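You operate a simulated robot arm through the tools that you are given. There is no shell and no other tool. Be economical: measure what you need, move in short steps, check, and stop when the job is done.

You are at the controls of a simulated robot arm. One attempt, no reset.

TASK
Screw the black tee bracket to the fixed chassis.
Fine: set it in the bracket nest, shut the yellow clamp, drive the chassis screw with the green driver, and put the driver back.

The check looks at the end state, three seconds after you hand in, the way a careful person would. Anything else that was tipped, shoved, dropped, spilled or broken makes it a failure.

THE ROBOT
A 7-joint arm with a two-finger parallel gripper, fixed in place. Base frame: the origin is at the foot of the arm, x ahead of it, y to its left, z up; the work surface is at about z = 900. Units: mm, rad, N and s.
With the tool pointing down near the work surface it reaches from about 300 to 680 mm from the base axis. Its first joint turns from -1.152 to 1.152 rad. Payload 1.57 kg.
The TCP is the grasp point between the finger pads, 30 mm short of the fingertips. In the tool frame z runs along the fingers and y along their closing line. The gripper opens to 110 mm. The fingers are 24 mm wide and 12 mm thick; the gripper's body (48 by 112 mm) begins 78 mm behind the TCP.
Orientation is told as [roll, pitch, yaw] about the base's x, y, z axes, in that order, counted from this pose: with the fingers straight down and closing along the base's y, the tool's x points along the base's -x, its y along +y and its z along -z.

THE INTERFACE
- The arm moves only by the tool nudge_tool. Its argument "plan" is text: rows parted by semicolons, each of 7 numbers parted by spaces: the shift along the tool's x, y, z in mm, then the turn, a rotation vector about the tool's x, y, z in rad, then the closure, from 0 (fully open) to 1 (shut). In form: tx ty tz ax ay az grip; .... A call has 1 to 8 rows; each row is the pose to reach, as a shift and turn from the pose commanded when the call began, along the tool's axes at that moment. Each row takes 0.2 s and may step no farther than 50 mm and 0.15 rad from the row before; otherwise, or with a gripper value out of range, the whole call is refused. Where a pose cannot be reached the arm comes as near as it can. A force on the tool above 90 N (or 10 N above the force at the start of the call, whichever is more), or a blocked arm, ends the call early, and 0.2 s more pass. Each finger travels about 108 mm/s and halts on what it meets, pressing with about 22 N; the grip force reading is that of the motor and also rises with nothing between the fingers. The clock runs only during rows and for 0.2 s after the last one: add rows that repeat a pose to give the fingers time. The reply holds the time, the measured pose of the TCP, the force on the tool along the base axes, the opening and the grip force, in the units named above and with some noise.
- Cameras (640 x 400 px; columns grow to the right, rows downward): "scene" is fixed at [163.7, -386.2, 1394]; the picture's right is [0.71, -0.70, 0.00], its down [-0.39, -0.40, -0.83] and it looks along [0.58, 0.59, -0.55] (base axes); focal length 269 px, centre (320, 200). "wrist" rides on the gripper at [70, 16, -141] in the tool frame; the picture's right is [-0.23, 0.97, 0.00], its down [-0.85, -0.20, -0.48] and it looks along [-0.47, -0.11, 0.88] (tool axes); focal length 222 px, centre (320, 200). There is no depth. A picture from a camera that has moved, and an enlarged one, comes with that camera's place and axes in the base frame and with its lens. The place of the scene camera against the robot may be out by one fixed shift of up to 25 mm in any direction.
- snapshot(camera): a new picture of that camera. No time passes.
- enlarge(camera, box): a new picture of the part [left, top, right, bottom] of that camera's present view, enlarged. No time passes.
- hand_in(): hands the job in; it is judged then, once.

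Go step by step. Nothing tells you positions but the pictures and the camera data: compare them with the known pose of the tool, close in by small moves and look again before you grip or let go. The budget is 120 turns and 76 pictures, counting those below and the enlarged ones. Unless the task says otherwise, let go and move clear before handing in, and close with one line.

The tools are called after "Emit:" as a command line: name --argument value ..., lists and objects as JSON in quotes. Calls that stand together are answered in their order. nudge_tool: Moves the arm, as the interface text tells. Its arguments: {"type":"object","properties":{"plan":{"type":"string"}},"required":["plan"]} The other tools are called the same way: snapshot (camera) takes a picture; enlarge (camera, box) takes an enlarged picture of a part of a camera's view; hand_in () hands the job in.

At the start:

```text
time_s: 0.0
eef_pos: [436.4, -18.1, 1278.4]
orientation: [0.001, -0.001, 0.0]
force: [-0.5, -0.2, 0.6]
finger_gap: 109.9
gripper_force: 0.1
```

scene: 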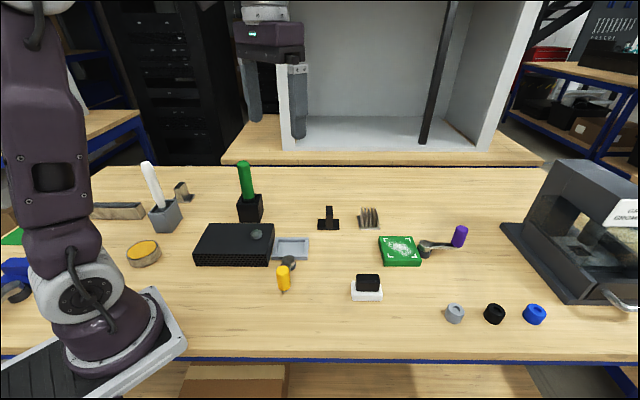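
wrist: 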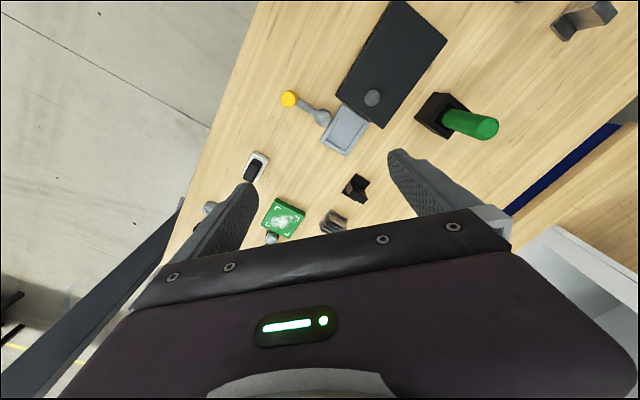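

I see the black chassis with a grey nest beside it, the yellow-handled clamp, the green driver in a black holder and a small black tee bracket. I'll look closer first.

Emit:
enlarge --camera "scene" --box '[180, 150, 400, 300]'

Emit:
enlarge --camera "wrist" --box '[240, 0, 520, 240]'

```text
2.67 times, centred on (290, 225) of scene
camera zoom: at [163.7, -386.2, 1394.0], right [0.71, -0.7, 0.0], down [-0.39, -0.4, -0.83], along [0.58, 0.59, -0.55], focal length 718 px, centre (400, 133)
```

zoom: 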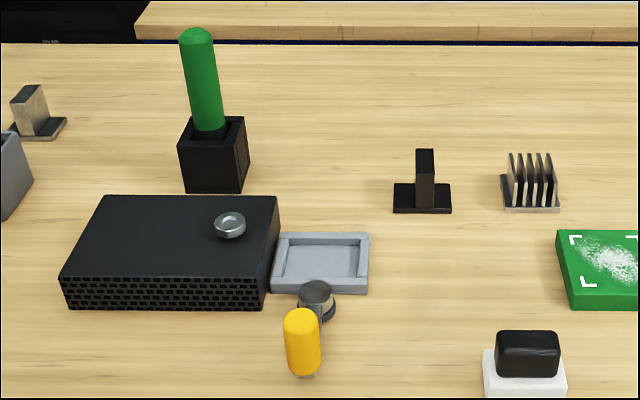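

```text
1.67 times, centred on (380, 120) of wrist
camera zoom: at [367.0, -2.4, 1419.4], right [0.23, 0.97, 0.0], down [0.85, -0.2, 0.48], along [0.47, -0.11, -0.88], focal length 370 px, centre (220, 333)
```

zoom: 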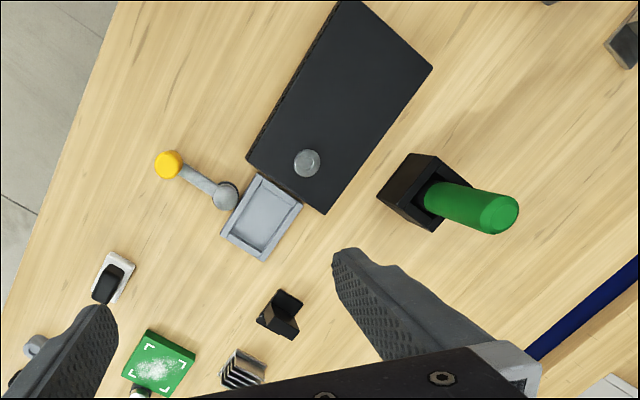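

Rough positions from the wrist view: tee about (628, 34), nest (482, 29), screw (425, 89), driver holder (498, 209). I'll move closer for sharper views.

Emit:
nudge_tool --plan "12 16 43 0 0 0 0; 24 32 86 0 0 0 0; 36 48 128 0 0 0 0; 36 48 128 0 0 0 0"

Emit:
snapshot --camera "wrist"

```text
time_s: 1.0
eef_pos: [402.4, 31.5, 1148.2]
orientation: [-0.001, 0.001, 0.0]
force: [0.7, 0.4, -0.2]
finger_gap: 109.9
gripper_force: 0.0
```

```text
71 pictures are left
camera wrist: at [332.6, 47.4, 1288.5], right [0.23, 0.97, 0.0], down [0.85, -0.2, 0.48], along [0.47, -0.11, -0.88], focal length 222 px, centre (320, 200)
```

wrist: 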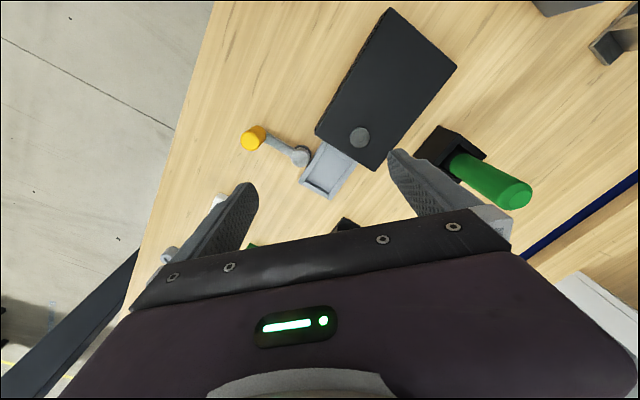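

The view is good; I'll enlarge the chassis, nest and clamp area for measuring.

Emit:
enlarge --camera "wrist" --box '[230, 90, 390, 210]'

Emit:
enlarge --camera "wrist" --box '[300, 0, 540, 220]'

Emit:
enlarge --camera "scene" --box '[250, 210, 330, 310]'

Emit:
enlarge --camera "scene" --box '[360, 190, 480, 280]'

```text
3.33 times, centred on (310, 150) of wrist
camera zoom: at [332.6, 47.4, 1288.5], right [0.23, 0.97, 0.0], down [0.85, -0.2, 0.48], along [0.47, -0.11, -0.88], focal length 740 px, centre (353, 367)
```

zoom: 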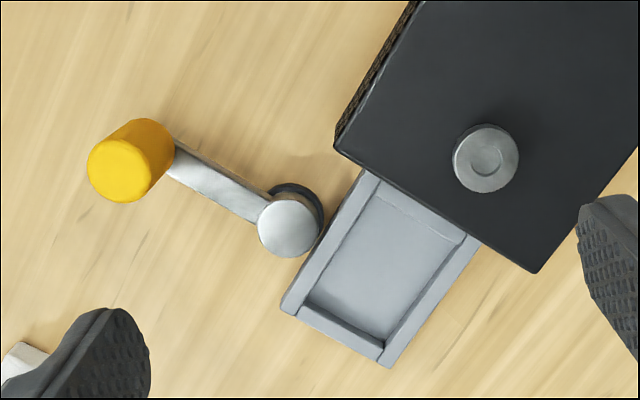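

```text
1.82 times, centred on (420, 110) of wrist
camera zoom: at [332.6, 47.4, 1288.5], right [0.23, 0.97, 0.0], down [0.85, -0.2, 0.48], along [0.47, -0.11, -0.88], focal length 404 px, centre (138, 364)
```

zoom: 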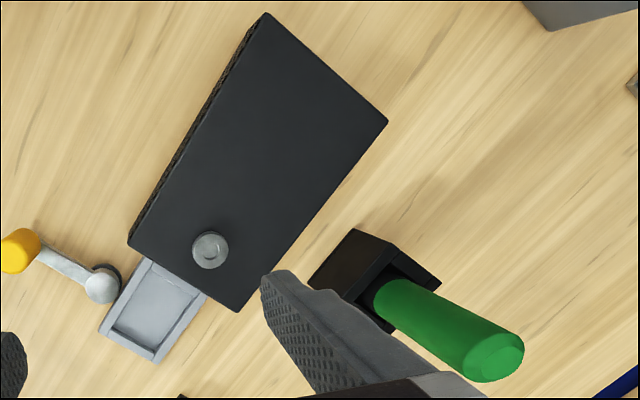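

```text
4.00 times, centred on (290, 260) of scene
camera zoom: at [163.7, -386.2, 1394.0], right [0.71, -0.7, 0.0], down [-0.39, -0.4, -0.83], along [0.58, 0.59, -0.55], focal length 1078 px, centre (440, -40)
```

zoom: 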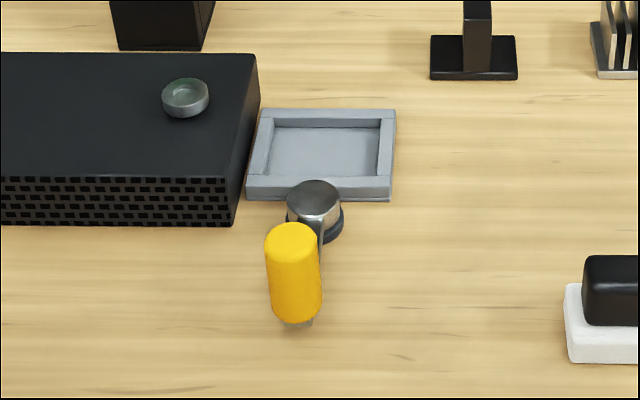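

```text
4.44 times, centred on (420, 235) of scene
camera zoom: at [163.7, -386.2, 1394.0], right [0.71, -0.7, 0.0], down [-0.39, -0.4, -0.83], along [0.58, 0.59, -0.55], focal length 1198 px, centre (-124, 44)
```

zoom: 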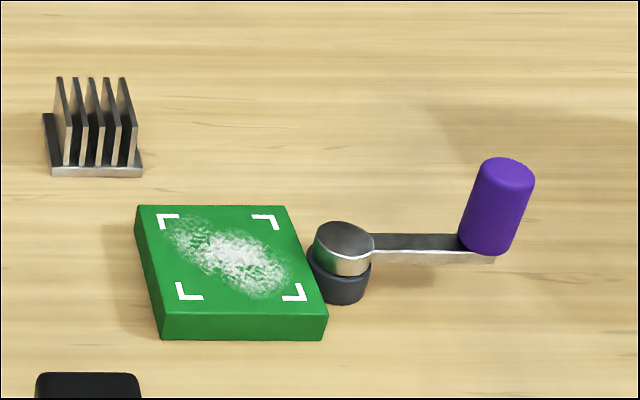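

Everything seems aligned at 45° (edges along base (1,1) and (1,-1)). Next I'll look at the tee close up.

Emit:
nudge_tool --plan "-35 1 22 0 0 0 0; -70 2 45 0 0 0 0; -100 3 68 0 0 0 0; -130 4 90 0 0 0 0; -130 4 90 0 0 0 0"

Emit:
enlarge --camera "wrist" --box '[220, 80, 420, 240]'

```text
time_s: 2.2
eef_pos: [530.9, 34.5, 1057.3]
orientation: [0.0, 0.0, 0.0]
force: [-1.0, -0.2, -0.3]
finger_gap: 110.1
gripper_force: 0.0
```

```text
2.50 times, centred on (320, 160) of wrist
camera zoom: at [461.3, 49.5, 1198.6], right [0.23, 0.97, 0.0], down [0.85, -0.2, 0.48], along [0.47, -0.11, -0.88], focal length 555 px, centre (320, 300)
```

zoom: 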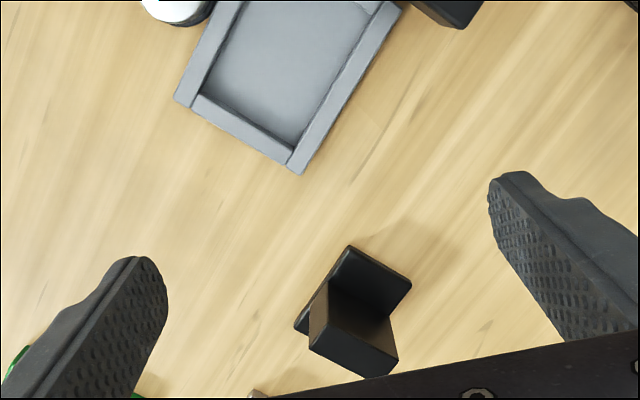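

The tee's plate is about 63 x 44, centred near (624, 30), same 45° orientation as the nest. I'll zoom in on its upright and the nest pocket.

Emit:
enlarge --camera "wrist" --box '[300, 170, 370, 235]'

Emit:
enlarge --camera "wrist" --box '[240, 40, 400, 155]'

Emit:
enlarge --camera "scene" --box '[305, 195, 350, 240]'

```text
6.15 times, centred on (335, 202) of wrist
camera zoom: at [461.3, 49.5, 1198.6], right [0.23, 0.97, 0.0], down [0.85, -0.2, 0.48], along [0.47, -0.11, -0.88], focal length 1367 px, centre (228, 185)
```

zoom: 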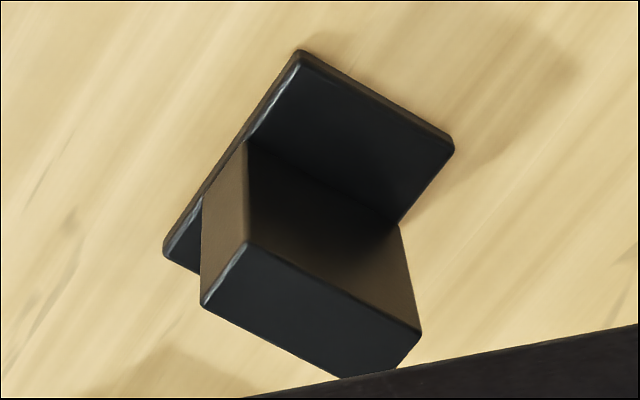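

```text
3.48 times, centred on (320, 98) of wrist
camera zoom: at [461.3, 49.5, 1198.6], right [0.23, 0.97, 0.0], down [0.85, -0.2, 0.48], along [0.47, -0.11, -0.88], focal length 773 px, centre (320, 556)
```

zoom: 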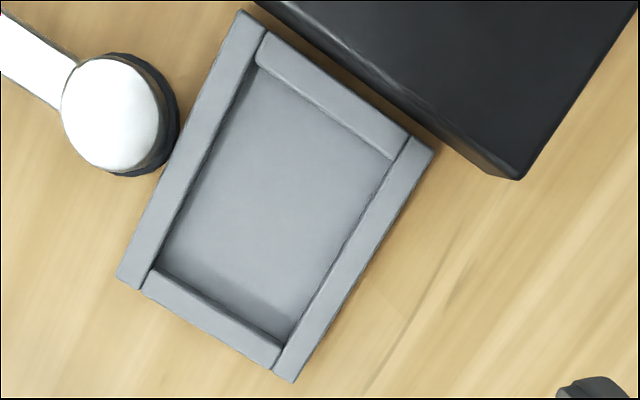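

```text
8.89 times, centred on (328, 218) of scene
camera zoom: at [163.7, -386.2, 1394.0], right [0.71, -0.7, 0.0], down [-0.39, -0.4, -0.83], along [0.58, 0.59, -0.55], focal length 2395 px, centre (253, 44)
```

zoom: 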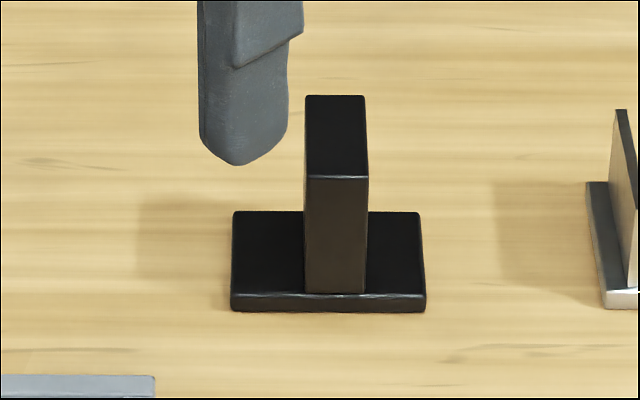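

The tee's upright is ~18.5 thick, 44 deep, top at z≈955, centred near (627, 29). Nest pocket centre ≈ (482, 27). I'll turn 45° and go above the tee.

Emit:
nudge_tool --plan "-16 -1 6 0 0 -0.131 0; -32 -2 12 0 0 -0.262 0; -48 -3 18 0 0 -0.393 0; -64 -4 24 0 0 -0.524 0; -80 -5 30 0 0 -0.655 0; -96 -5 35 0 0 -0.785 0; -96 -5 35 0 0 -0.785 0"

Emit:
snapshot --camera "wrist"

Emit:
enlarge --camera "scene" --box '[280, 160, 380, 240]'

```text
time_s: 3.8
eef_pos: [628.4, 31.0, 1024.8]
orientation: [0.001, 0.001, 0.785]
force: [0.1, -0.2, 0.3]
finger_gap: 110.0
gripper_force: 0.0
```

```text
62 pictures are left
camera wrist: at [567.1, -8.9, 1166.1], right [-0.53, 0.85, 0.0], down [0.75, 0.46, 0.48], along [0.41, 0.25, -0.88], focal length 222 px, centre (320, 200)
```

wrist: 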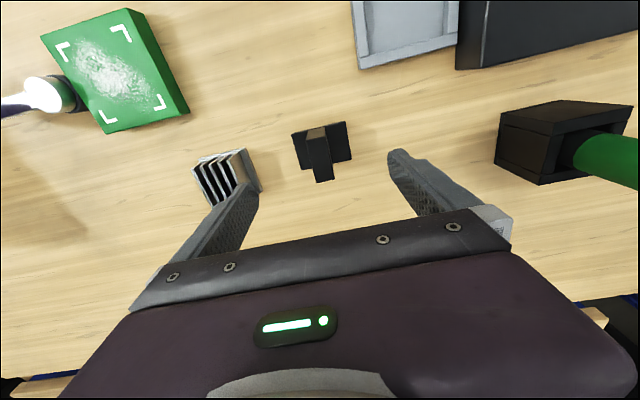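

```text
5.00 times, centred on (330, 200) of scene
camera zoom: at [163.7, -386.2, 1394.0], right [0.71, -0.7, 0.0], down [-0.39, -0.4, -0.83], along [0.58, 0.59, -0.55], focal length 1347 px, centre (270, 200)
```

zoom: 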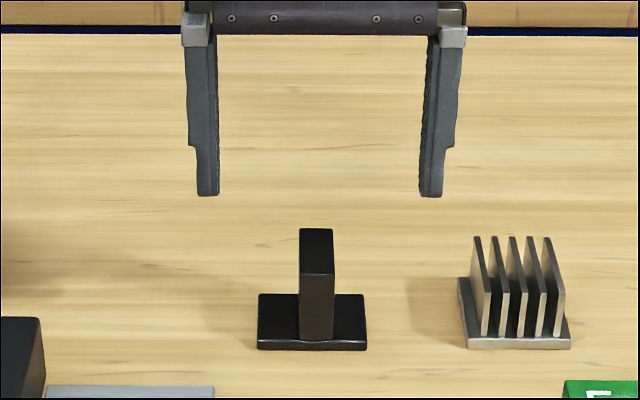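

Lateral alignment over the tee is good. I'll half close the fingers so they clear the heatsink, then descend.

Emit:
nudge_tool --plan "0 0 0 0 0 0 0.5; 0 0 0 0 0 0 0.5; 0 0 40 0 0 0 0.5; 0 0 65 0 0 0 0.5; 0 0 79 0 0 0 0.5; 0 0 79 0 0 0 0.5"

Emit:
enlarge --camera "scene" --box '[280, 170, 380, 240]'

Emit:
enlarge --camera "wrist" --box '[240, 100, 440, 240]'

```text
time_s: 5.2
eef_pos: [627.0, 28.3, 943.0]
orientation: [0.0, 0.001, 0.785]
force: [-0.7, -0.3, -0.6]
finger_gap: 55.1
gripper_force: 0.1
```

```text
5.71 times, centred on (330, 205) of scene
camera zoom: at [163.7, -386.2, 1394.0], right [0.71, -0.7, 0.0], down [-0.39, -0.4, -0.83], along [0.58, 0.59, -0.55], focal length 1540 px, centre (263, 171)
```

zoom: 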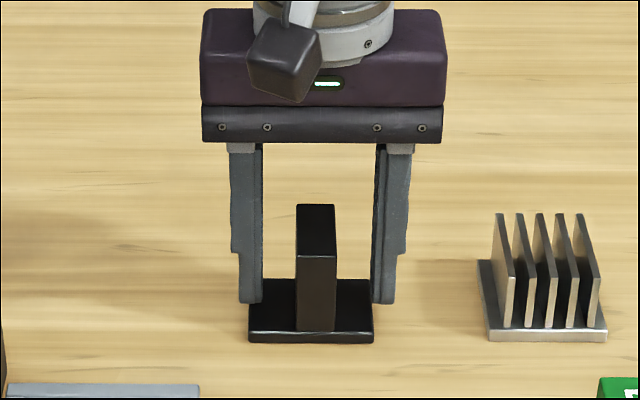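

```text
2.86 times, centred on (340, 170) of wrist
camera zoom: at [566.6, -9.6, 1083.9], right [-0.53, 0.85, 0.0], down [0.75, 0.46, 0.48], along [0.41, 0.25, -0.88], focal length 635 px, centre (263, 286)
```

zoom: 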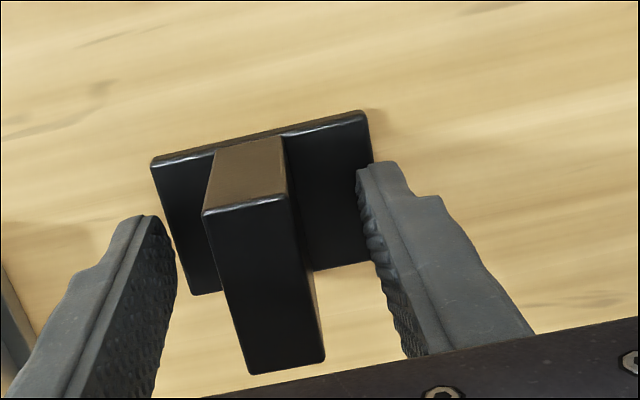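

The fingers straddle the upright and are centred. Closing the grip.

Emit:
nudge_tool --plan "0 0 0 0 0 0 1; 0 0 0 0 0 0 1; 0 0 0 0 0 0 1"

Emit:
enlarge --camera "scene" --box '[280, 170, 380, 240]'

```text
time_s: 6.0
eef_pos: [628.5, 30.3, 943.0]
orientation: [0.001, 0.0, 0.785]
force: [-0.2, 0.2, -0.6]
finger_gap: 19.5
gripper_force: 22.2
```

```text
5.71 times, centred on (330, 205) of scene
camera zoom: at [163.7, -386.2, 1394.0], right [0.71, -0.7, 0.0], down [-0.39, -0.4, -0.83], along [0.58, 0.59, -0.55], focal length 1540 px, centre (263, 171)
```

zoom: 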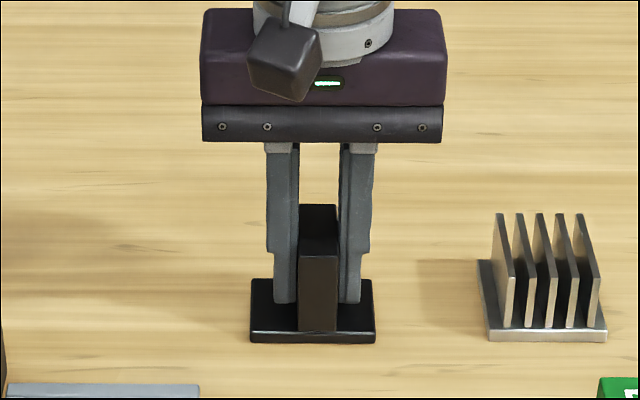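

The tee is gripped (19.5 mm). I'll lift it 70 mm and carry it over the nest.

Emit:
nudge_tool --plan "0 0 -35 0 0 0 1; 0 0 -70 0 0 0 1; 30 30 -70 0 0 0 1; 60 60 -70 0 0 0 1; 85 83 -70 0 0 0 1; 104.5 101.3 -70 0 0 0 1; 104.5 101.3 -70 0 0 0 1"

Emit:
snapshot --camera "wrist"

Emit:
enlarge --camera "scene" --box '[230, 170, 350, 300]'

```text
time_s: 7.6
eef_pos: [479.4, 29.2, 1014.0]
orientation: [0.0, 0.001, 0.785]
force: [0.0, 0.2, -0.7]
finger_gap: 19.9
gripper_force: 22.0
```

```text
57 pictures are left
camera wrist: at [419.1, -10.0, 1154.7], right [-0.53, 0.85, 0.0], down [0.75, 0.46, 0.48], along [0.41, 0.25, -0.88], focal length 222 px, centre (320, 200)
```

wrist: 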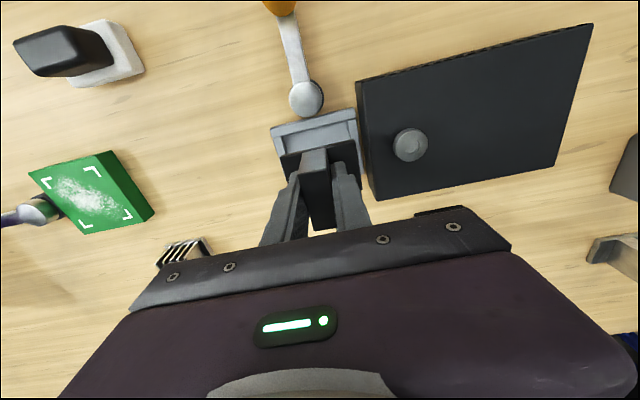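

```text
3.08 times, centred on (290, 235) of scene
camera zoom: at [163.7, -386.2, 1394.0], right [0.71, -0.7, 0.0], down [-0.39, -0.4, -0.83], along [0.58, 0.59, -0.55], focal length 829 px, centre (412, 92)
```

zoom: 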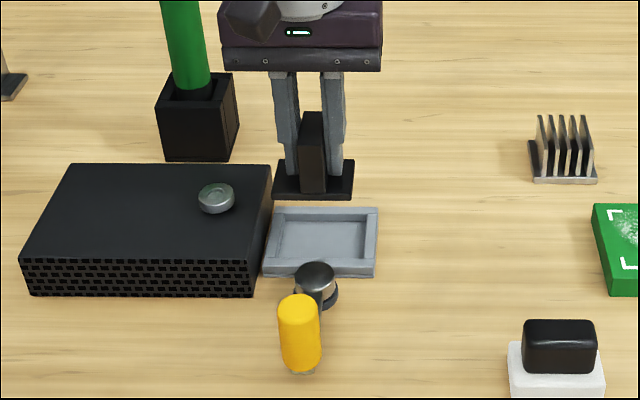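

The tee hangs over the nest and looks close to aligned. I'll zoom to measure both precisely.

Emit:
enlarge --camera "scene" --box '[262, 215, 318, 265]'

Emit:
enlarge --camera "wrist" --box '[250, 90, 380, 190]'

```text
8.00 times, centred on (290, 240) of scene
camera zoom: at [163.7, -386.2, 1394.0], right [0.71, -0.7, 0.0], down [-0.39, -0.4, -0.83], along [0.58, 0.59, -0.55], focal length 2155 px, centre (560, -120)
```

zoom: 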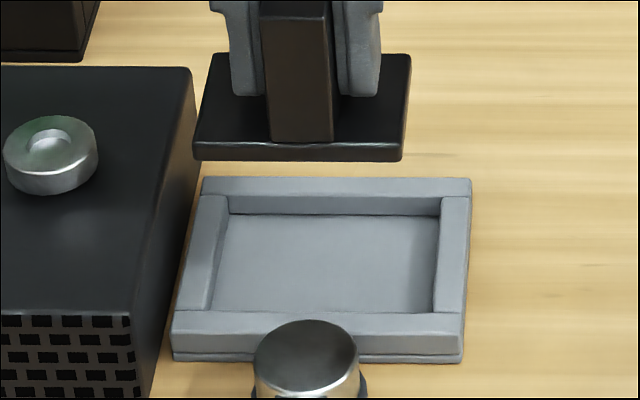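

```text
4.00 times, centred on (315, 140) of wrist
camera zoom: at [419.1, -10.0, 1154.7], right [-0.53, 0.85, 0.0], down [0.75, 0.46, 0.48], along [0.41, 0.25, -0.88], focal length 888 px, centre (340, 440)
```

zoom: 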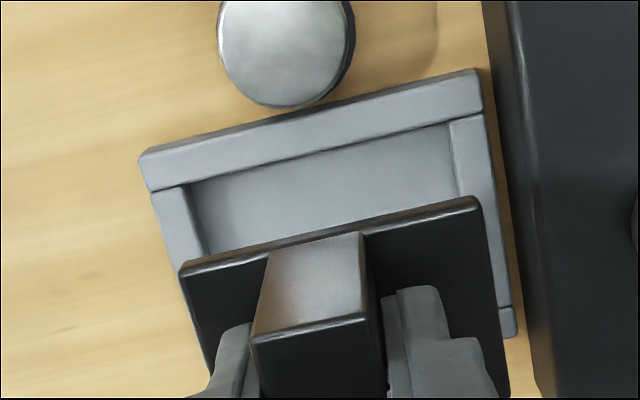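

I need about +2.8 mm to picture-right and +1 mm deeper. I'll correct and descend to just above the nest floor.

Emit:
nudge_tool --plan "-1 -2.8 0 0 0 0 1; -1 -2.8 20 0 0 0 1; -1 -2.8 40 0 0 0 1; -1 -2.8 52 0 0 0 1; -1 -2.8 52 0 0 0 1"

Emit:
enlarge --camera "scene" --box '[262, 215, 318, 265]'

Emit:
enlarge --camera "wrist" --box '[250, 90, 380, 190]'

```text
time_s: 8.8
eef_pos: [483.0, 25.8, 964.4]
orientation: [0.0, 0.001, 0.785]
force: [0.5, 0.2, -1.1]
finger_gap: 19.5
gripper_force: 22.1
```

```text
8.00 times, centred on (290, 240) of scene
camera zoom: at [163.7, -386.2, 1394.0], right [0.71, -0.7, 0.0], down [-0.39, -0.4, -0.83], along [0.58, 0.59, -0.55], focal length 2155 px, centre (560, -120)
```

zoom: 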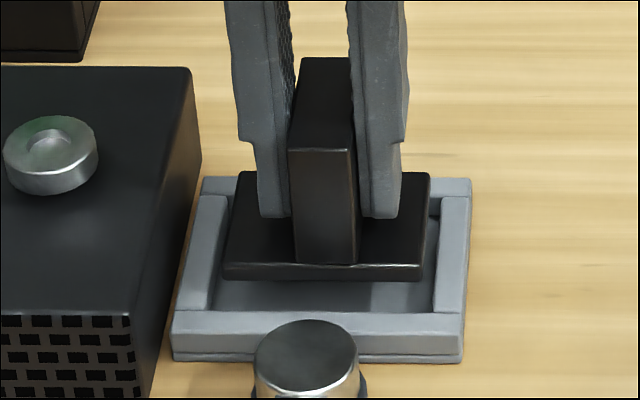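

```text
4.00 times, centred on (315, 140) of wrist
camera zoom: at [422.3, -12.9, 1104.6], right [-0.53, 0.85, 0.0], down [0.75, 0.46, 0.48], along [0.41, 0.25, -0.88], focal length 888 px, centre (340, 440)
```

zoom: 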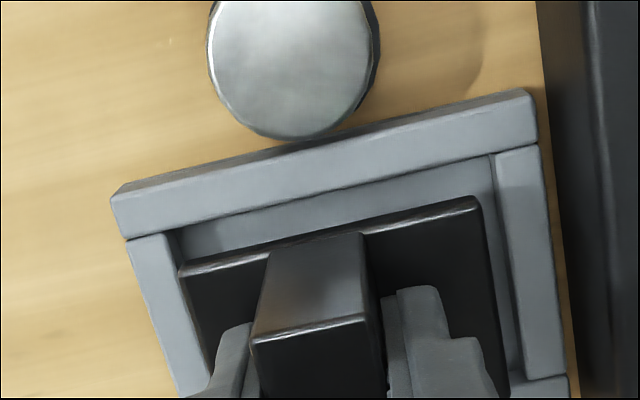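

The tee sits squarely over the pocket. Lowering it to the floor, stopping on light contact.

Emit:
nudge_tool --plan "0 0 6 0 0 0 1; 0 0 11 0 0 0 1; 0 0 14 0 0 0 1; 0 0 14 0 0 0 1"

Emit:
enlarge --camera "scene" --box '[262, 215, 318, 265]'

```text
time_s: 9.8
eef_pos: [482.5, 25.0, 951.4]
orientation: [-0.001, 0.0, 0.785]
force: [-0.3, 0.1, -1.7]
finger_gap: 19.5
gripper_force: 22.1
```

```text
8.00 times, centred on (290, 240) of scene
camera zoom: at [163.7, -386.2, 1394.0], right [0.71, -0.7, 0.0], down [-0.39, -0.4, -0.83], along [0.58, 0.59, -0.55], focal length 2155 px, centre (560, -120)
```

zoom: 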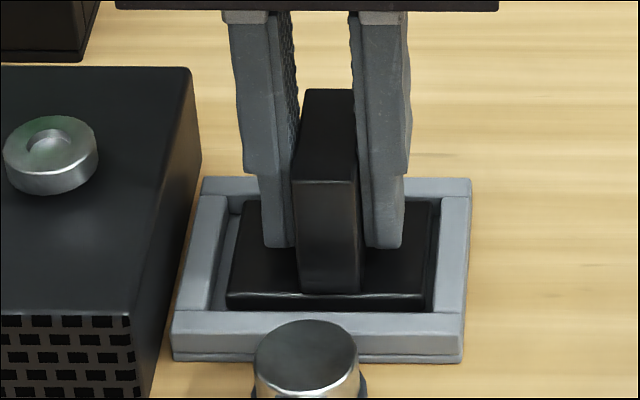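

Emit:
nudge_tool --plan "0 0.5 2 0 0 0 1; 0 0.5 4 0 0 0 1; 0 0.5 4 0 0 0 1"

```text
time_s: 10.6
eef_pos: [483.7, 25.8, 946.5]
orientation: [-0.001, 0.0, 0.784]
force: [-4.0, 1.2, 15.0]
finger_gap: 19.8
gripper_force: 21.9
```

Contact felt (15 N up): the tee is seated. I'll open a little and rise.

Emit:
nudge_tool --plan "0 0 0 0 0 0 0.64; 0 0 0 0 0 0 0.64; 0 0 -40 0 0 0 0.64; 0 0 -85 0 0 0 0.64; 0 0 -130 0 0 0 0.64; 0 0 -130 0 0 0 0.64"

Emit:
enlarge --camera "scene" --box '[250, 205, 330, 305]'

Emit:
snapshot --camera "wrist"

```text
time_s: 12.0
eef_pos: [481.1, 25.9, 1078.4]
orientation: [0.0, 0.0, 0.784]
force: [-0.1, 0.2, 0.3]
finger_gap: 39.4
gripper_force: 0.1
```

```text
4.00 times, centred on (290, 255) of scene
camera zoom: at [163.7, -386.2, 1394.0], right [0.71, -0.7, 0.0], down [-0.39, -0.4, -0.83], along [0.58, 0.59, -0.55], focal length 1078 px, centre (440, -20)
```

zoom: 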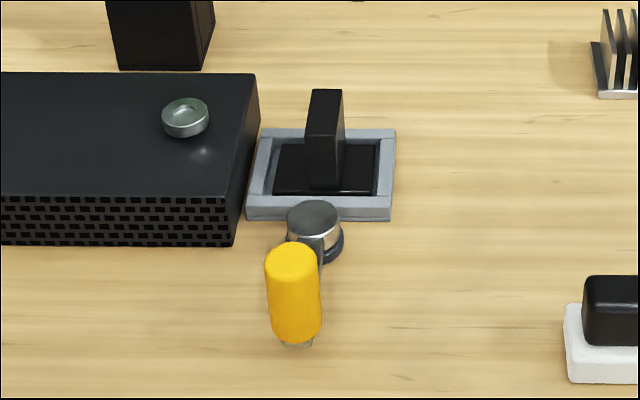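

```text
49 pictures are left
camera wrist: at [420.5, -13.3, 1220.1], right [-0.53, 0.85, 0.0], down [0.75, 0.46, 0.48], along [0.41, 0.25, -0.88], focal length 222 px, centre (320, 200)
```

wrist: 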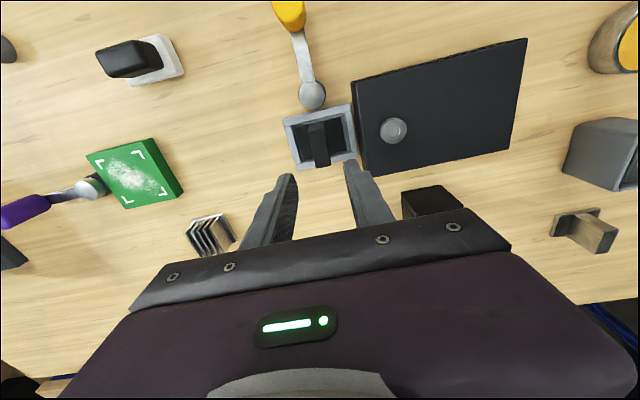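

The tee is seated well in the nest. Next I'll measure the clamp's pivot, lever and handle.

Emit:
enlarge --camera "wrist" --box '[250, 0, 410, 115]'

Emit:
enlarge --camera "scene" --box '[262, 245, 312, 300]'

```text
3.48 times, centred on (330, 58) of wrist
camera zoom: at [420.5, -13.3, 1220.1], right [-0.53, 0.85, 0.0], down [0.75, 0.46, 0.48], along [0.41, 0.25, -0.88], focal length 773 px, centre (285, 696)
```

zoom: 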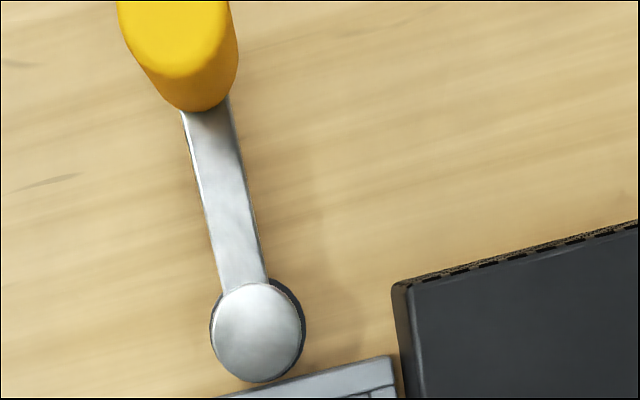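

```text
7.27 times, centred on (287, 272) of scene
camera zoom: at [163.7, -386.2, 1394.0], right [0.71, -0.7, 0.0], down [-0.39, -0.4, -0.83], along [0.58, 0.59, -0.55], focal length 1960 px, centre (560, -327)
```

zoom: 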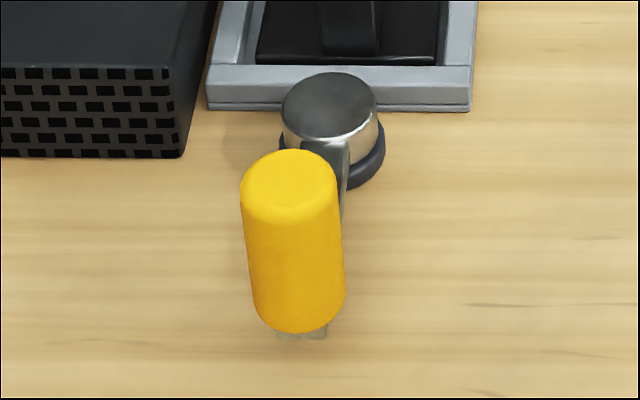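

Pivot ≈ (440, -12), handle axis ≈ (387, -69), about 28 mm thick, top around z 963. I'll go above the handle with the fingers set at 60 mm.

Emit:
nudge_tool --plan "45 0 0 0 0 0 0.45; 90 0 0 0 0 0 0.45; 134.7 0.3 0 0 0 0 0.45; 134.7 0.3 30 0 0 0 0.45; 134.7 0.3 60 0 0 0 0.45; 134.7 0.3 60 0 0 0 0.45"

Emit:
enlarge --camera "scene" --box '[240, 220, 340, 300]'

Emit:
snapshot --camera "wrist"

```text
time_s: 13.4
eef_pos: [385.2, -68.1, 1016.4]
orientation: [0.0, 0.0, 0.783]
force: [-0.1, 0.3, 0.4]
finger_gap: 60.5
gripper_force: 0.1
```

```text
5.00 times, centred on (290, 260) of scene
camera zoom: at [163.7, -386.2, 1394.0], right [0.71, -0.7, 0.0], down [-0.39, -0.4, -0.83], along [0.58, 0.59, -0.55], focal length 1347 px, centre (470, -100)
```

zoom: 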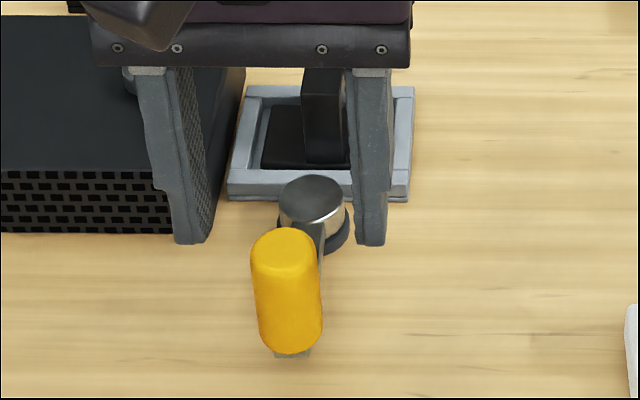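

```text
45 pictures are left
camera wrist: at [325.4, -107.5, 1156.5], right [-0.53, 0.85, 0.0], down [0.75, 0.46, 0.48], along [0.41, 0.25, -0.88], focal length 222 px, centre (320, 200)
```

wrist: 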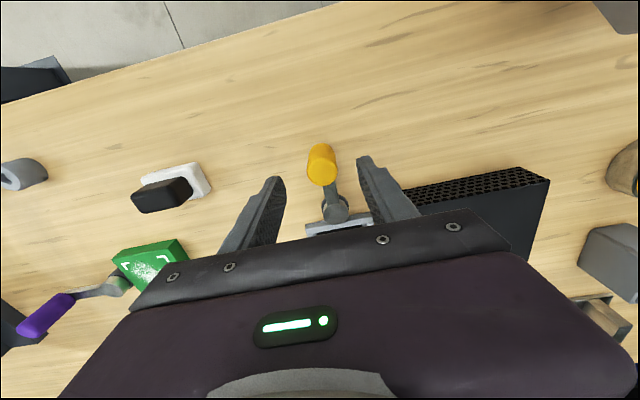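

The handle is centred between the fingers. Descending around it.

Emit:
nudge_tool --plan "-1 0 25 0 0 0 0.45; -1 0 45 0 0 0 0.45; -1 0 58 0 0 0 0.45; -1 0 58 0 0 0 0.45"

Emit:
enlarge --camera "scene" --box '[240, 220, 340, 300]'

```text
time_s: 14.4
eef_pos: [387.0, -70.2, 960.6]
orientation: [-0.001, 0.001, 0.784]
force: [-0.1, 0.2, -1.0]
finger_gap: 60.3
gripper_force: 0.1
```

```text
5.00 times, centred on (290, 260) of scene
camera zoom: at [163.7, -386.2, 1394.0], right [0.71, -0.7, 0.0], down [-0.39, -0.4, -0.83], along [0.58, 0.59, -0.55], focal length 1347 px, centre (470, -100)
```

zoom: 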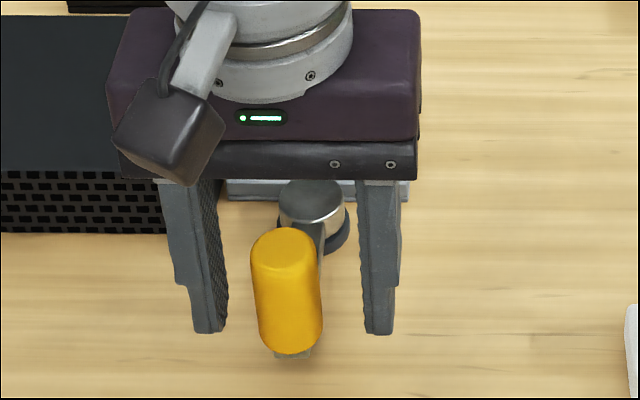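

The fingers surround the handle. I'll close to a loose cage (~34 mm) and test by pushing gently to picture-right.

Emit:
nudge_tool --plan "0 0 0 0 0 0 0.69; 0 0 0 0 0 0 0.69; 0 -5 0 0 0 0 0.69; 0 -10 0 0 0 0 0.69; 0 -15 0 0 0 0 0.69; 0 -15 0 0 0 0 0.69"

Emit:
enlarge --camera "scene" --box '[240, 220, 340, 300]'

```text
time_s: 15.8
eef_pos: [398.8, -78.9, 960.6]
orientation: [0.0, 0.001, 0.783]
force: [-1.2, 0.5, 0.1]
finger_gap: 34.8
gripper_force: 0.3
```

```text
5.00 times, centred on (290, 260) of scene
camera zoom: at [163.7, -386.2, 1394.0], right [0.71, -0.7, 0.0], down [-0.39, -0.4, -0.83], along [0.58, 0.59, -0.55], focal length 1347 px, centre (470, -100)
```

zoom: 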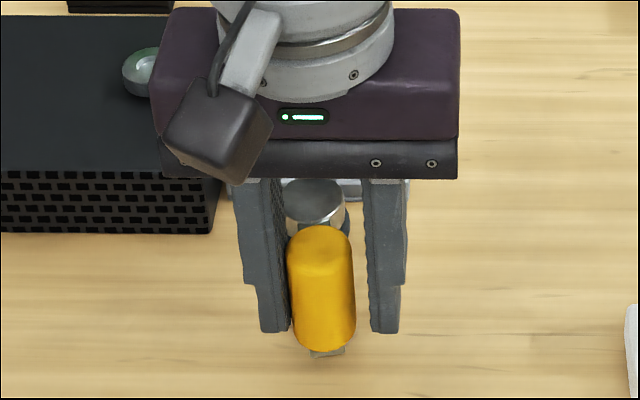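

The lever swings freely to the right. I'll follow its arc about the pivot, turning the gripper along.

Emit:
nudge_tool --plan "-3.8 -2.1 0 0 0 -0.087 0.69; -7.2 -12.2 0 0 0 -0.227 0.69; -12.1 -21.6 0 0 0 -0.367 0.69; -18.2 -30.3 0 0 0 -0.506 0.69; -25.4 -38.1 0 0 0 -0.646 0.69; -33.6 -44.7 0 0 0 -0.785 0.69; -33.6 -44.7 0 0 0 -0.785 0.69"

Emit:
enlarge --camera "scene" --box '[240, 210, 360, 310]'

```text
time_s: 17.4
eef_pos: [454.7, -86.5, 958.4]
orientation: [-0.001, 0.0, 1.57]
force: [0.0, 0.4, 0.8]
finger_gap: 34.7
gripper_force: 0.2
```

```text
4.00 times, centred on (300, 260) of scene
camera zoom: at [163.7, -386.2, 1394.0], right [0.71, -0.7, 0.0], down [-0.39, -0.4, -0.83], along [0.58, 0.59, -0.55], focal length 1078 px, centre (400, -40)
```

zoom: 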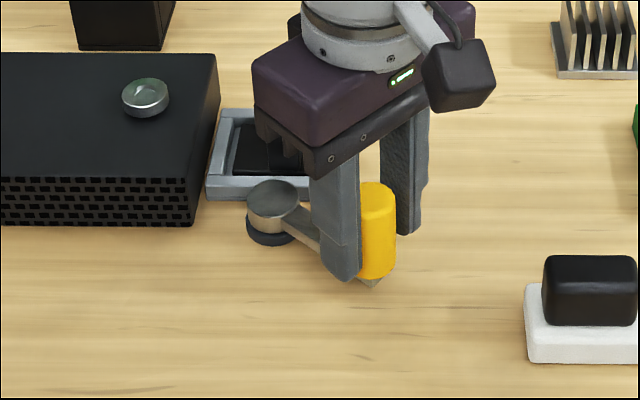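

The lever follows (about 275° now). Continuing to about 312°, where it lies along the nest's near wall.

Emit:
nudge_tool --plan "-2.5 -10.3 0 0 0 -0.14 0.69; -6.5 -20.1 0 0 0 -0.28 0.69; -11.8 -29.3 0 0 0 -0.42 0.69; -18.3 -37.7 0 0 0 -0.56 0.69; -18.3 -37.7 0 0 0 -0.56 0.69"

Emit:
enlarge --camera "scene" --box '[240, 210, 360, 310]'

```text
time_s: 18.6
eef_pos: [491.8, -68.7, 957.9]
orientation: [0.003, -0.001, 2.131]
force: [-10.4, -2.4, 3.7]
finger_gap: 42.3
gripper_force: 4.8
```

```text
4.00 times, centred on (300, 260) of scene
camera zoom: at [163.4, -386.2, 1394.0], right [0.71, -0.7, 0.0], down [-0.39, -0.4, -0.83], along [0.58, 0.59, -0.55], focal length 1078 px, centre (400, -40)
```

zoom: 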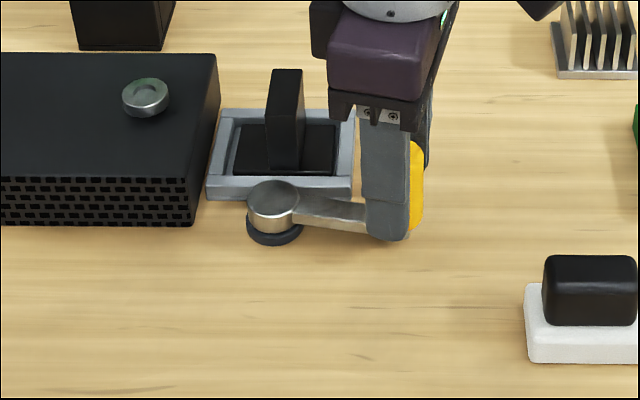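

The gap widened and I feel ~10 N: the lever may be meeting a stop. I'll push a bit further and see whether it moves.

Emit:
nudge_tool --plan "-6.3 -5.9 0 0 0 -0.06 0.69; -6.3 -5.9 0 0 0 -0.06 0.69; -6.3 -5.9 0 0 0 -0.06 0.69"

Emit:
enlarge --camera "scene" --box '[240, 210, 360, 310]'

```text
time_s: 19.4
eef_pos: [493.1, -62.7, 958.9]
orientation: [0.002, -0.001, 2.189]
force: [-11.0, -26.6, -2.8]
finger_gap: 55.2
gripper_force: 11.5
```

```text
4.00 times, centred on (300, 260) of scene
camera zoom: at [163.4, -386.9, 1393.8], right [0.71, -0.7, 0.0], down [-0.39, -0.4, -0.83], along [0.58, 0.59, -0.55], focal length 1078 px, centre (400, -40)
```

zoom: 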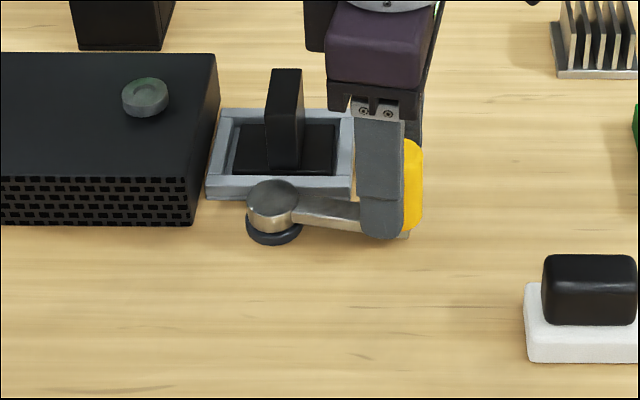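

The lever did not move further with ~27 N, so it is against its stop: shut. I'll open, retreat upward and check that it stays.

Emit:
nudge_tool --plan "0 0 0 0 0 0 0.35; 0 0 0 0 0 0 0.35; 0 0 -40 0 0 0 0.35; 0 0 -85 0 0 0 0.35; 0 0 -130 0 0 0 0.35; 0 0 -130 0 0 0 0.35"

Emit:
enlarge --camera "scene" --box '[240, 210, 360, 310]'

```text
time_s: 20.8
eef_pos: [493.8, -63.5, 1090.0]
orientation: [-0.001, -0.001, 2.191]
force: [-0.6, 0.1, -0.2]
finger_gap: 71.7
gripper_force: 0.1
```

```text
4.00 times, centred on (300, 260) of scene
camera zoom: at [163.7, -386.2, 1394.0], right [0.71, -0.7, 0.0], down [-0.39, -0.4, -0.83], along [0.58, 0.59, -0.55], focal length 1078 px, centre (400, -40)
```

zoom: 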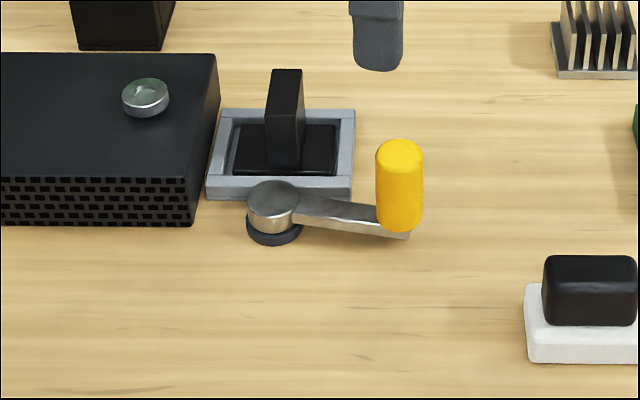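

The clamp stays shut and the tee is undisturbed. Now I'll move to view the green driver and the screw.

Emit:
nudge_tool --plan "-28 -8 -15 0 0 0.145 0.35; -56 -16 -30 0 0 0.29 0.35; -85 -24 -45 0 0 0.435 0.35; -113 -32 -60 0 0 0.58 0.35; -142 -41 -60 0 0 0.725 0.35; -170 -49 -60 0 0 0.87 0.35; -199 -57 -60 0 0 1.015 0.35; -227.7 -65.3 -60 0 0 1.16 0.35"

Emit:
nudge_tool --plan "0 0 0 0 0 0.122 0.35; 0 0 0 0 0 0.245 0.35; 0 0 0 0 0 0.245 0.35"

Emit:
snapshot --camera "wrist"

```text
time_s: 22.6
eef_pos: [415.3, 162.5, 1146.9]
orientation: [0.0, -0.001, 1.028]
force: [-0.2, 0.1, -0.5]
finger_gap: 71.6
gripper_force: 0.1
```

```text
time_s: 23.4
eef_pos: [414.9, 163.0, 1147.4]
orientation: [0.001, 0.0, 0.782]
force: [-0.4, 1.0, 0.3]
finger_gap: 71.7
gripper_force: 0.1
```

```text
38 pictures are left
camera wrist: at [354.5, 124.1, 1288.1], right [-0.53, 0.85, 0.0], down [0.75, 0.46, 0.48], along [0.41, 0.25, -0.88], focal length 222 px, centre (320, 200)
```

wrist: 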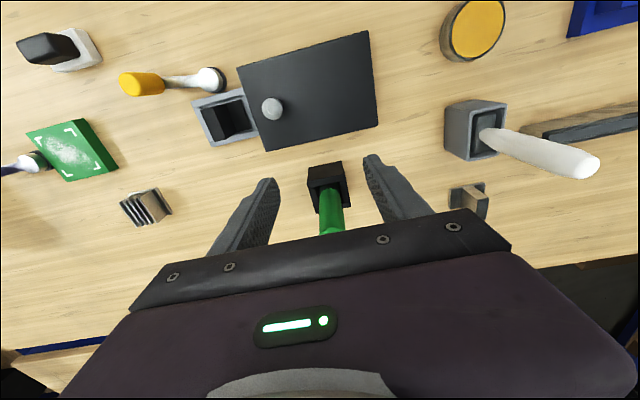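

Emit:
enlarge --camera "wrist" --box '[280, 145, 380, 240]'

Emit:
enlarge --camera "wrist" --box '[220, 60, 340, 160]'

Emit:
enlarge --camera "scene" --box '[215, 145, 300, 260]'

```text
4.21 times, centred on (330, 192) of wrist
camera zoom: at [354.5, 124.1, 1288.1], right [-0.53, 0.85, 0.0], down [0.75, 0.46, 0.48], along [0.41, 0.25, -0.88], focal length 935 px, centre (278, 232)
```

zoom: 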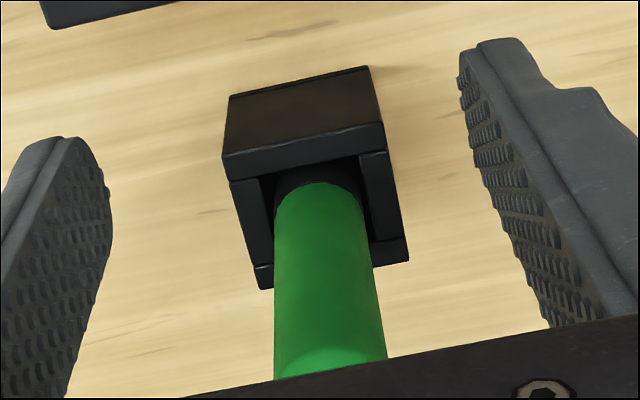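

```text
4.00 times, centred on (280, 110) of wrist
camera zoom: at [354.5, 124.1, 1288.1], right [-0.53, 0.85, 0.0], down [0.75, 0.46, 0.48], along [0.41, 0.25, -0.88], focal length 888 px, centre (480, 560)
```

zoom: 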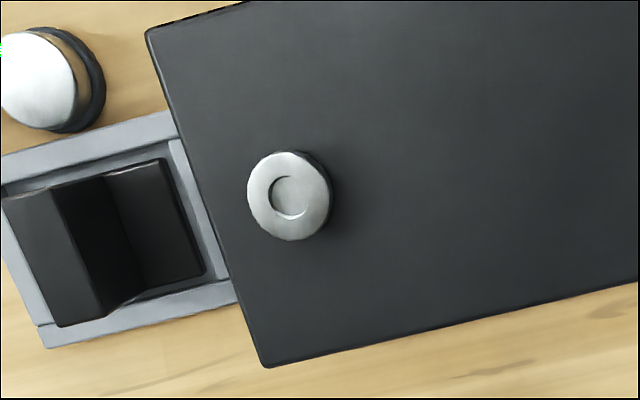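

```text
3.48 times, centred on (258, 202) of scene
camera zoom: at [163.7, -386.2, 1394.0], right [0.71, -0.7, 0.0], down [-0.39, -0.4, -0.83], along [0.58, 0.59, -0.55], focal length 937 px, centre (537, 191)
```

zoom: 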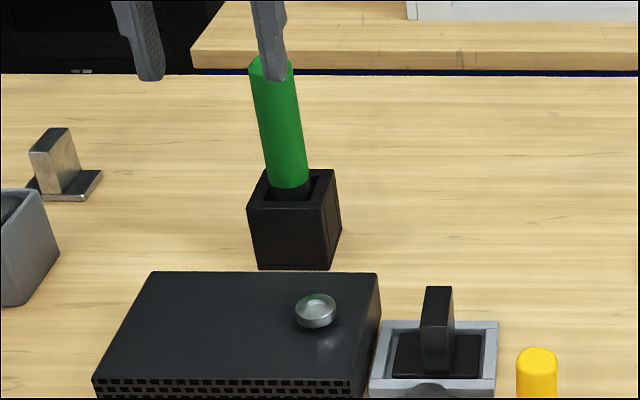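

Driver axis ≈ (488, 225), handle z ≈ 966–1078, ~33 mm thick; screw head ≈ (418.5, 87), top z ≈ 963. Moving above the driver.

Emit:
nudge_tool --plan "-32 -2.5 0 0 0 0 0.35; -64 -5 0 0 0 0 0.35; -95.4 -7.4 0 0 0 0 0.35; -95.4 -7.4 0 0 0 0 0.35"

Emit:
enlarge --camera "scene" --box '[215, 115, 300, 245]'

Emit:
enlarge --camera "wrist" --box '[240, 120, 400, 240]'

```text
time_s: 24.4
eef_pos: [488.6, 226.9, 1149.3]
orientation: [0.0, 0.001, 0.785]
force: [-0.5, 0.6, 0.3]
finger_gap: 71.5
gripper_force: 0.0
```

```text
3.08 times, centred on (258, 180) of scene
camera zoom: at [163.7, -386.2, 1394.0], right [0.71, -0.7, 0.0], down [-0.39, -0.4, -0.83], along [0.58, 0.59, -0.55], focal length 829 px, centre (512, 262)
```

zoom: 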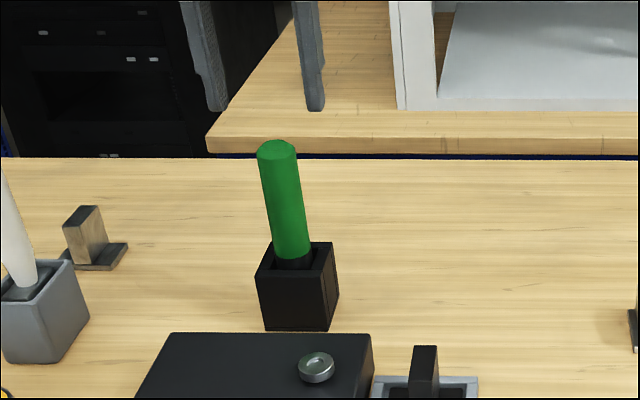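

```text
3.33 times, centred on (320, 180) of wrist
camera zoom: at [427.7, 188.0, 1289.2], right [-0.53, 0.85, 0.0], down [0.75, 0.46, 0.48], along [0.41, 0.25, -0.88], focal length 740 px, centre (320, 267)
```

zoom: 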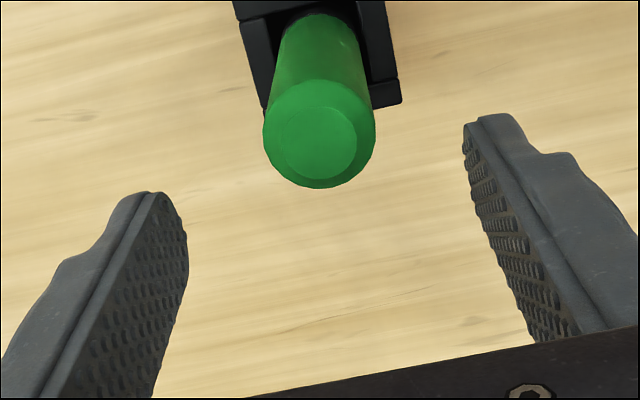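

The driver is centred between the fingers. Descending and gripping the handle.

Emit:
nudge_tool --plan "-1 0 40 0 0 0 0.35; -1 0 80 0 0 0 0.35; -1 0 110 0 0 0 0.35; -1 0 124 0 0 0 0.35; -1 0 124 0 0 0 1; -1 0 124 0 0 0 1; -1 0 124 0 0 0 1"

Emit:
enlarge --camera "scene" --box '[215, 115, 300, 245]'

```text
time_s: 26.0
eef_pos: [489.0, 229.1, 1022.8]
orientation: [-0.001, 0.0, 0.785]
force: [-1.2, -0.9, 0.0]
finger_gap: 33.4
gripper_force: 22.4
```

```text
3.08 times, centred on (258, 180) of scene
camera zoom: at [163.7, -386.2, 1394.0], right [0.71, -0.7, 0.0], down [-0.39, -0.4, -0.83], along [0.58, 0.59, -0.55], focal length 829 px, centre (512, 262)
```

zoom: 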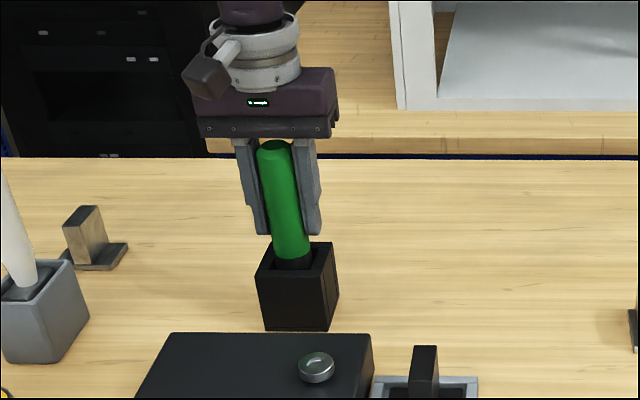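

Gripped at 33 mm. Lifting straight up 100 mm.

Emit:
nudge_tool --plan "0 0 -20 0 0 0 1; 0 0 -45 0 0 0 1; 0 0 -75 0 0 0 1; 0 0 -105 0 0 0 1; 0 0 -105 0 0 0 1"

Emit:
enlarge --camera "scene" --box '[215, 100, 315, 250]'

```text
time_s: 27.2
eef_pos: [489.6, 225.5, 1128.7]
orientation: [-0.001, 0.001, 0.785]
force: [0.9, 0.3, -2.7]
finger_gap: 33.6
gripper_force: 21.8
```

```text
2.67 times, centred on (265, 175) of scene
camera zoom: at [163.7, -386.2, 1394.0], right [0.71, -0.7, 0.0], down [-0.39, -0.4, -0.83], along [0.58, 0.59, -0.55], focal length 718 px, centre (467, 267)
```

zoom: 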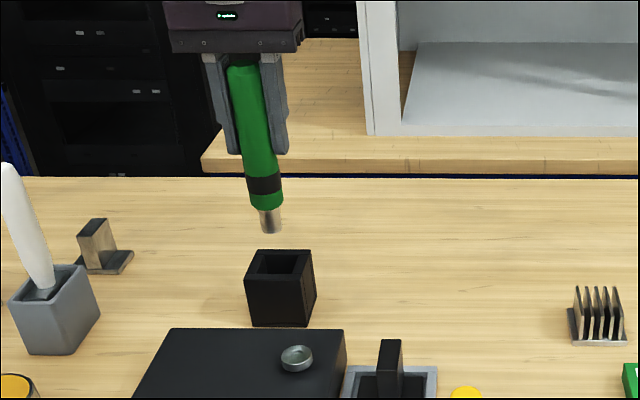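

The driver is out, with its bit tip about 122 mm below the TCP. Carrying it above the screw.

Emit:
nudge_tool --plan "30 -10 0 0 0 0 1; 60 -20 0 0 0 0 1; 90 -30 0 0 0 0 1; 120 -40 0 0 0 0 1; 147.5 -48.5 0 0 0 0 1; 147.5 -48.5 0 0 0 0 1; 147.5 -48.5 0 0 0 0 1"

Emit:
enlarge --camera "scene" --box '[220, 150, 300, 260]'

Emit:
enlarge --camera "wrist" --box '[240, 120, 400, 240]'

```text
time_s: 28.8
eef_pos: [415.9, 85.5, 1128.4]
orientation: [0.001, 0.0, 0.786]
force: [-1.0, 0.6, -2.3]
finger_gap: 33.6
gripper_force: 22.1
```

```text
3.64 times, centred on (260, 205) of scene
camera zoom: at [163.7, -386.2, 1394.0], right [0.71, -0.7, 0.0], down [-0.39, -0.4, -0.83], along [0.58, 0.59, -0.55], focal length 980 px, centre (538, 182)
```

zoom: 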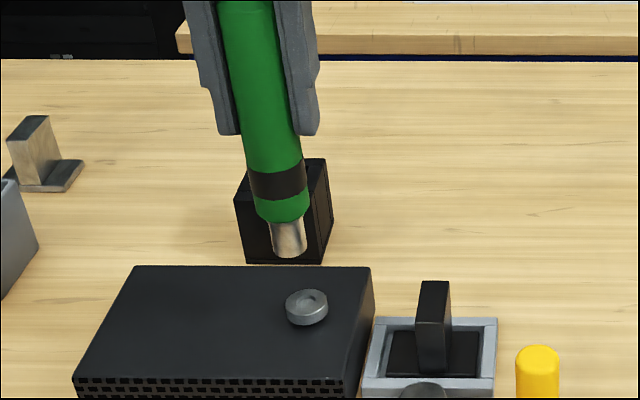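

```text
3.33 times, centred on (320, 180) of wrist
camera zoom: at [355.2, 47.0, 1269.8], right [-0.53, 0.85, 0.0], down [0.75, 0.46, 0.48], along [0.41, 0.25, -0.88], focal length 740 px, centre (320, 267)
```

zoom: 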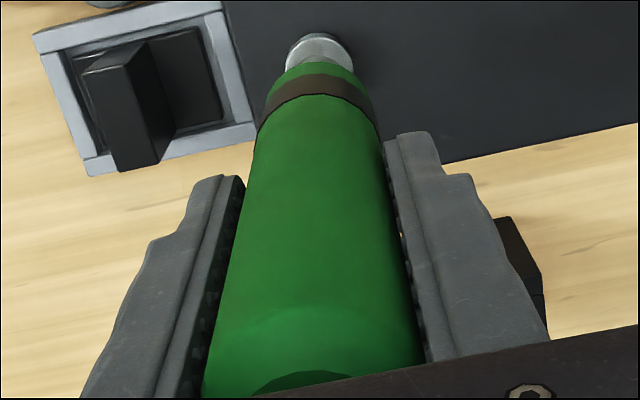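

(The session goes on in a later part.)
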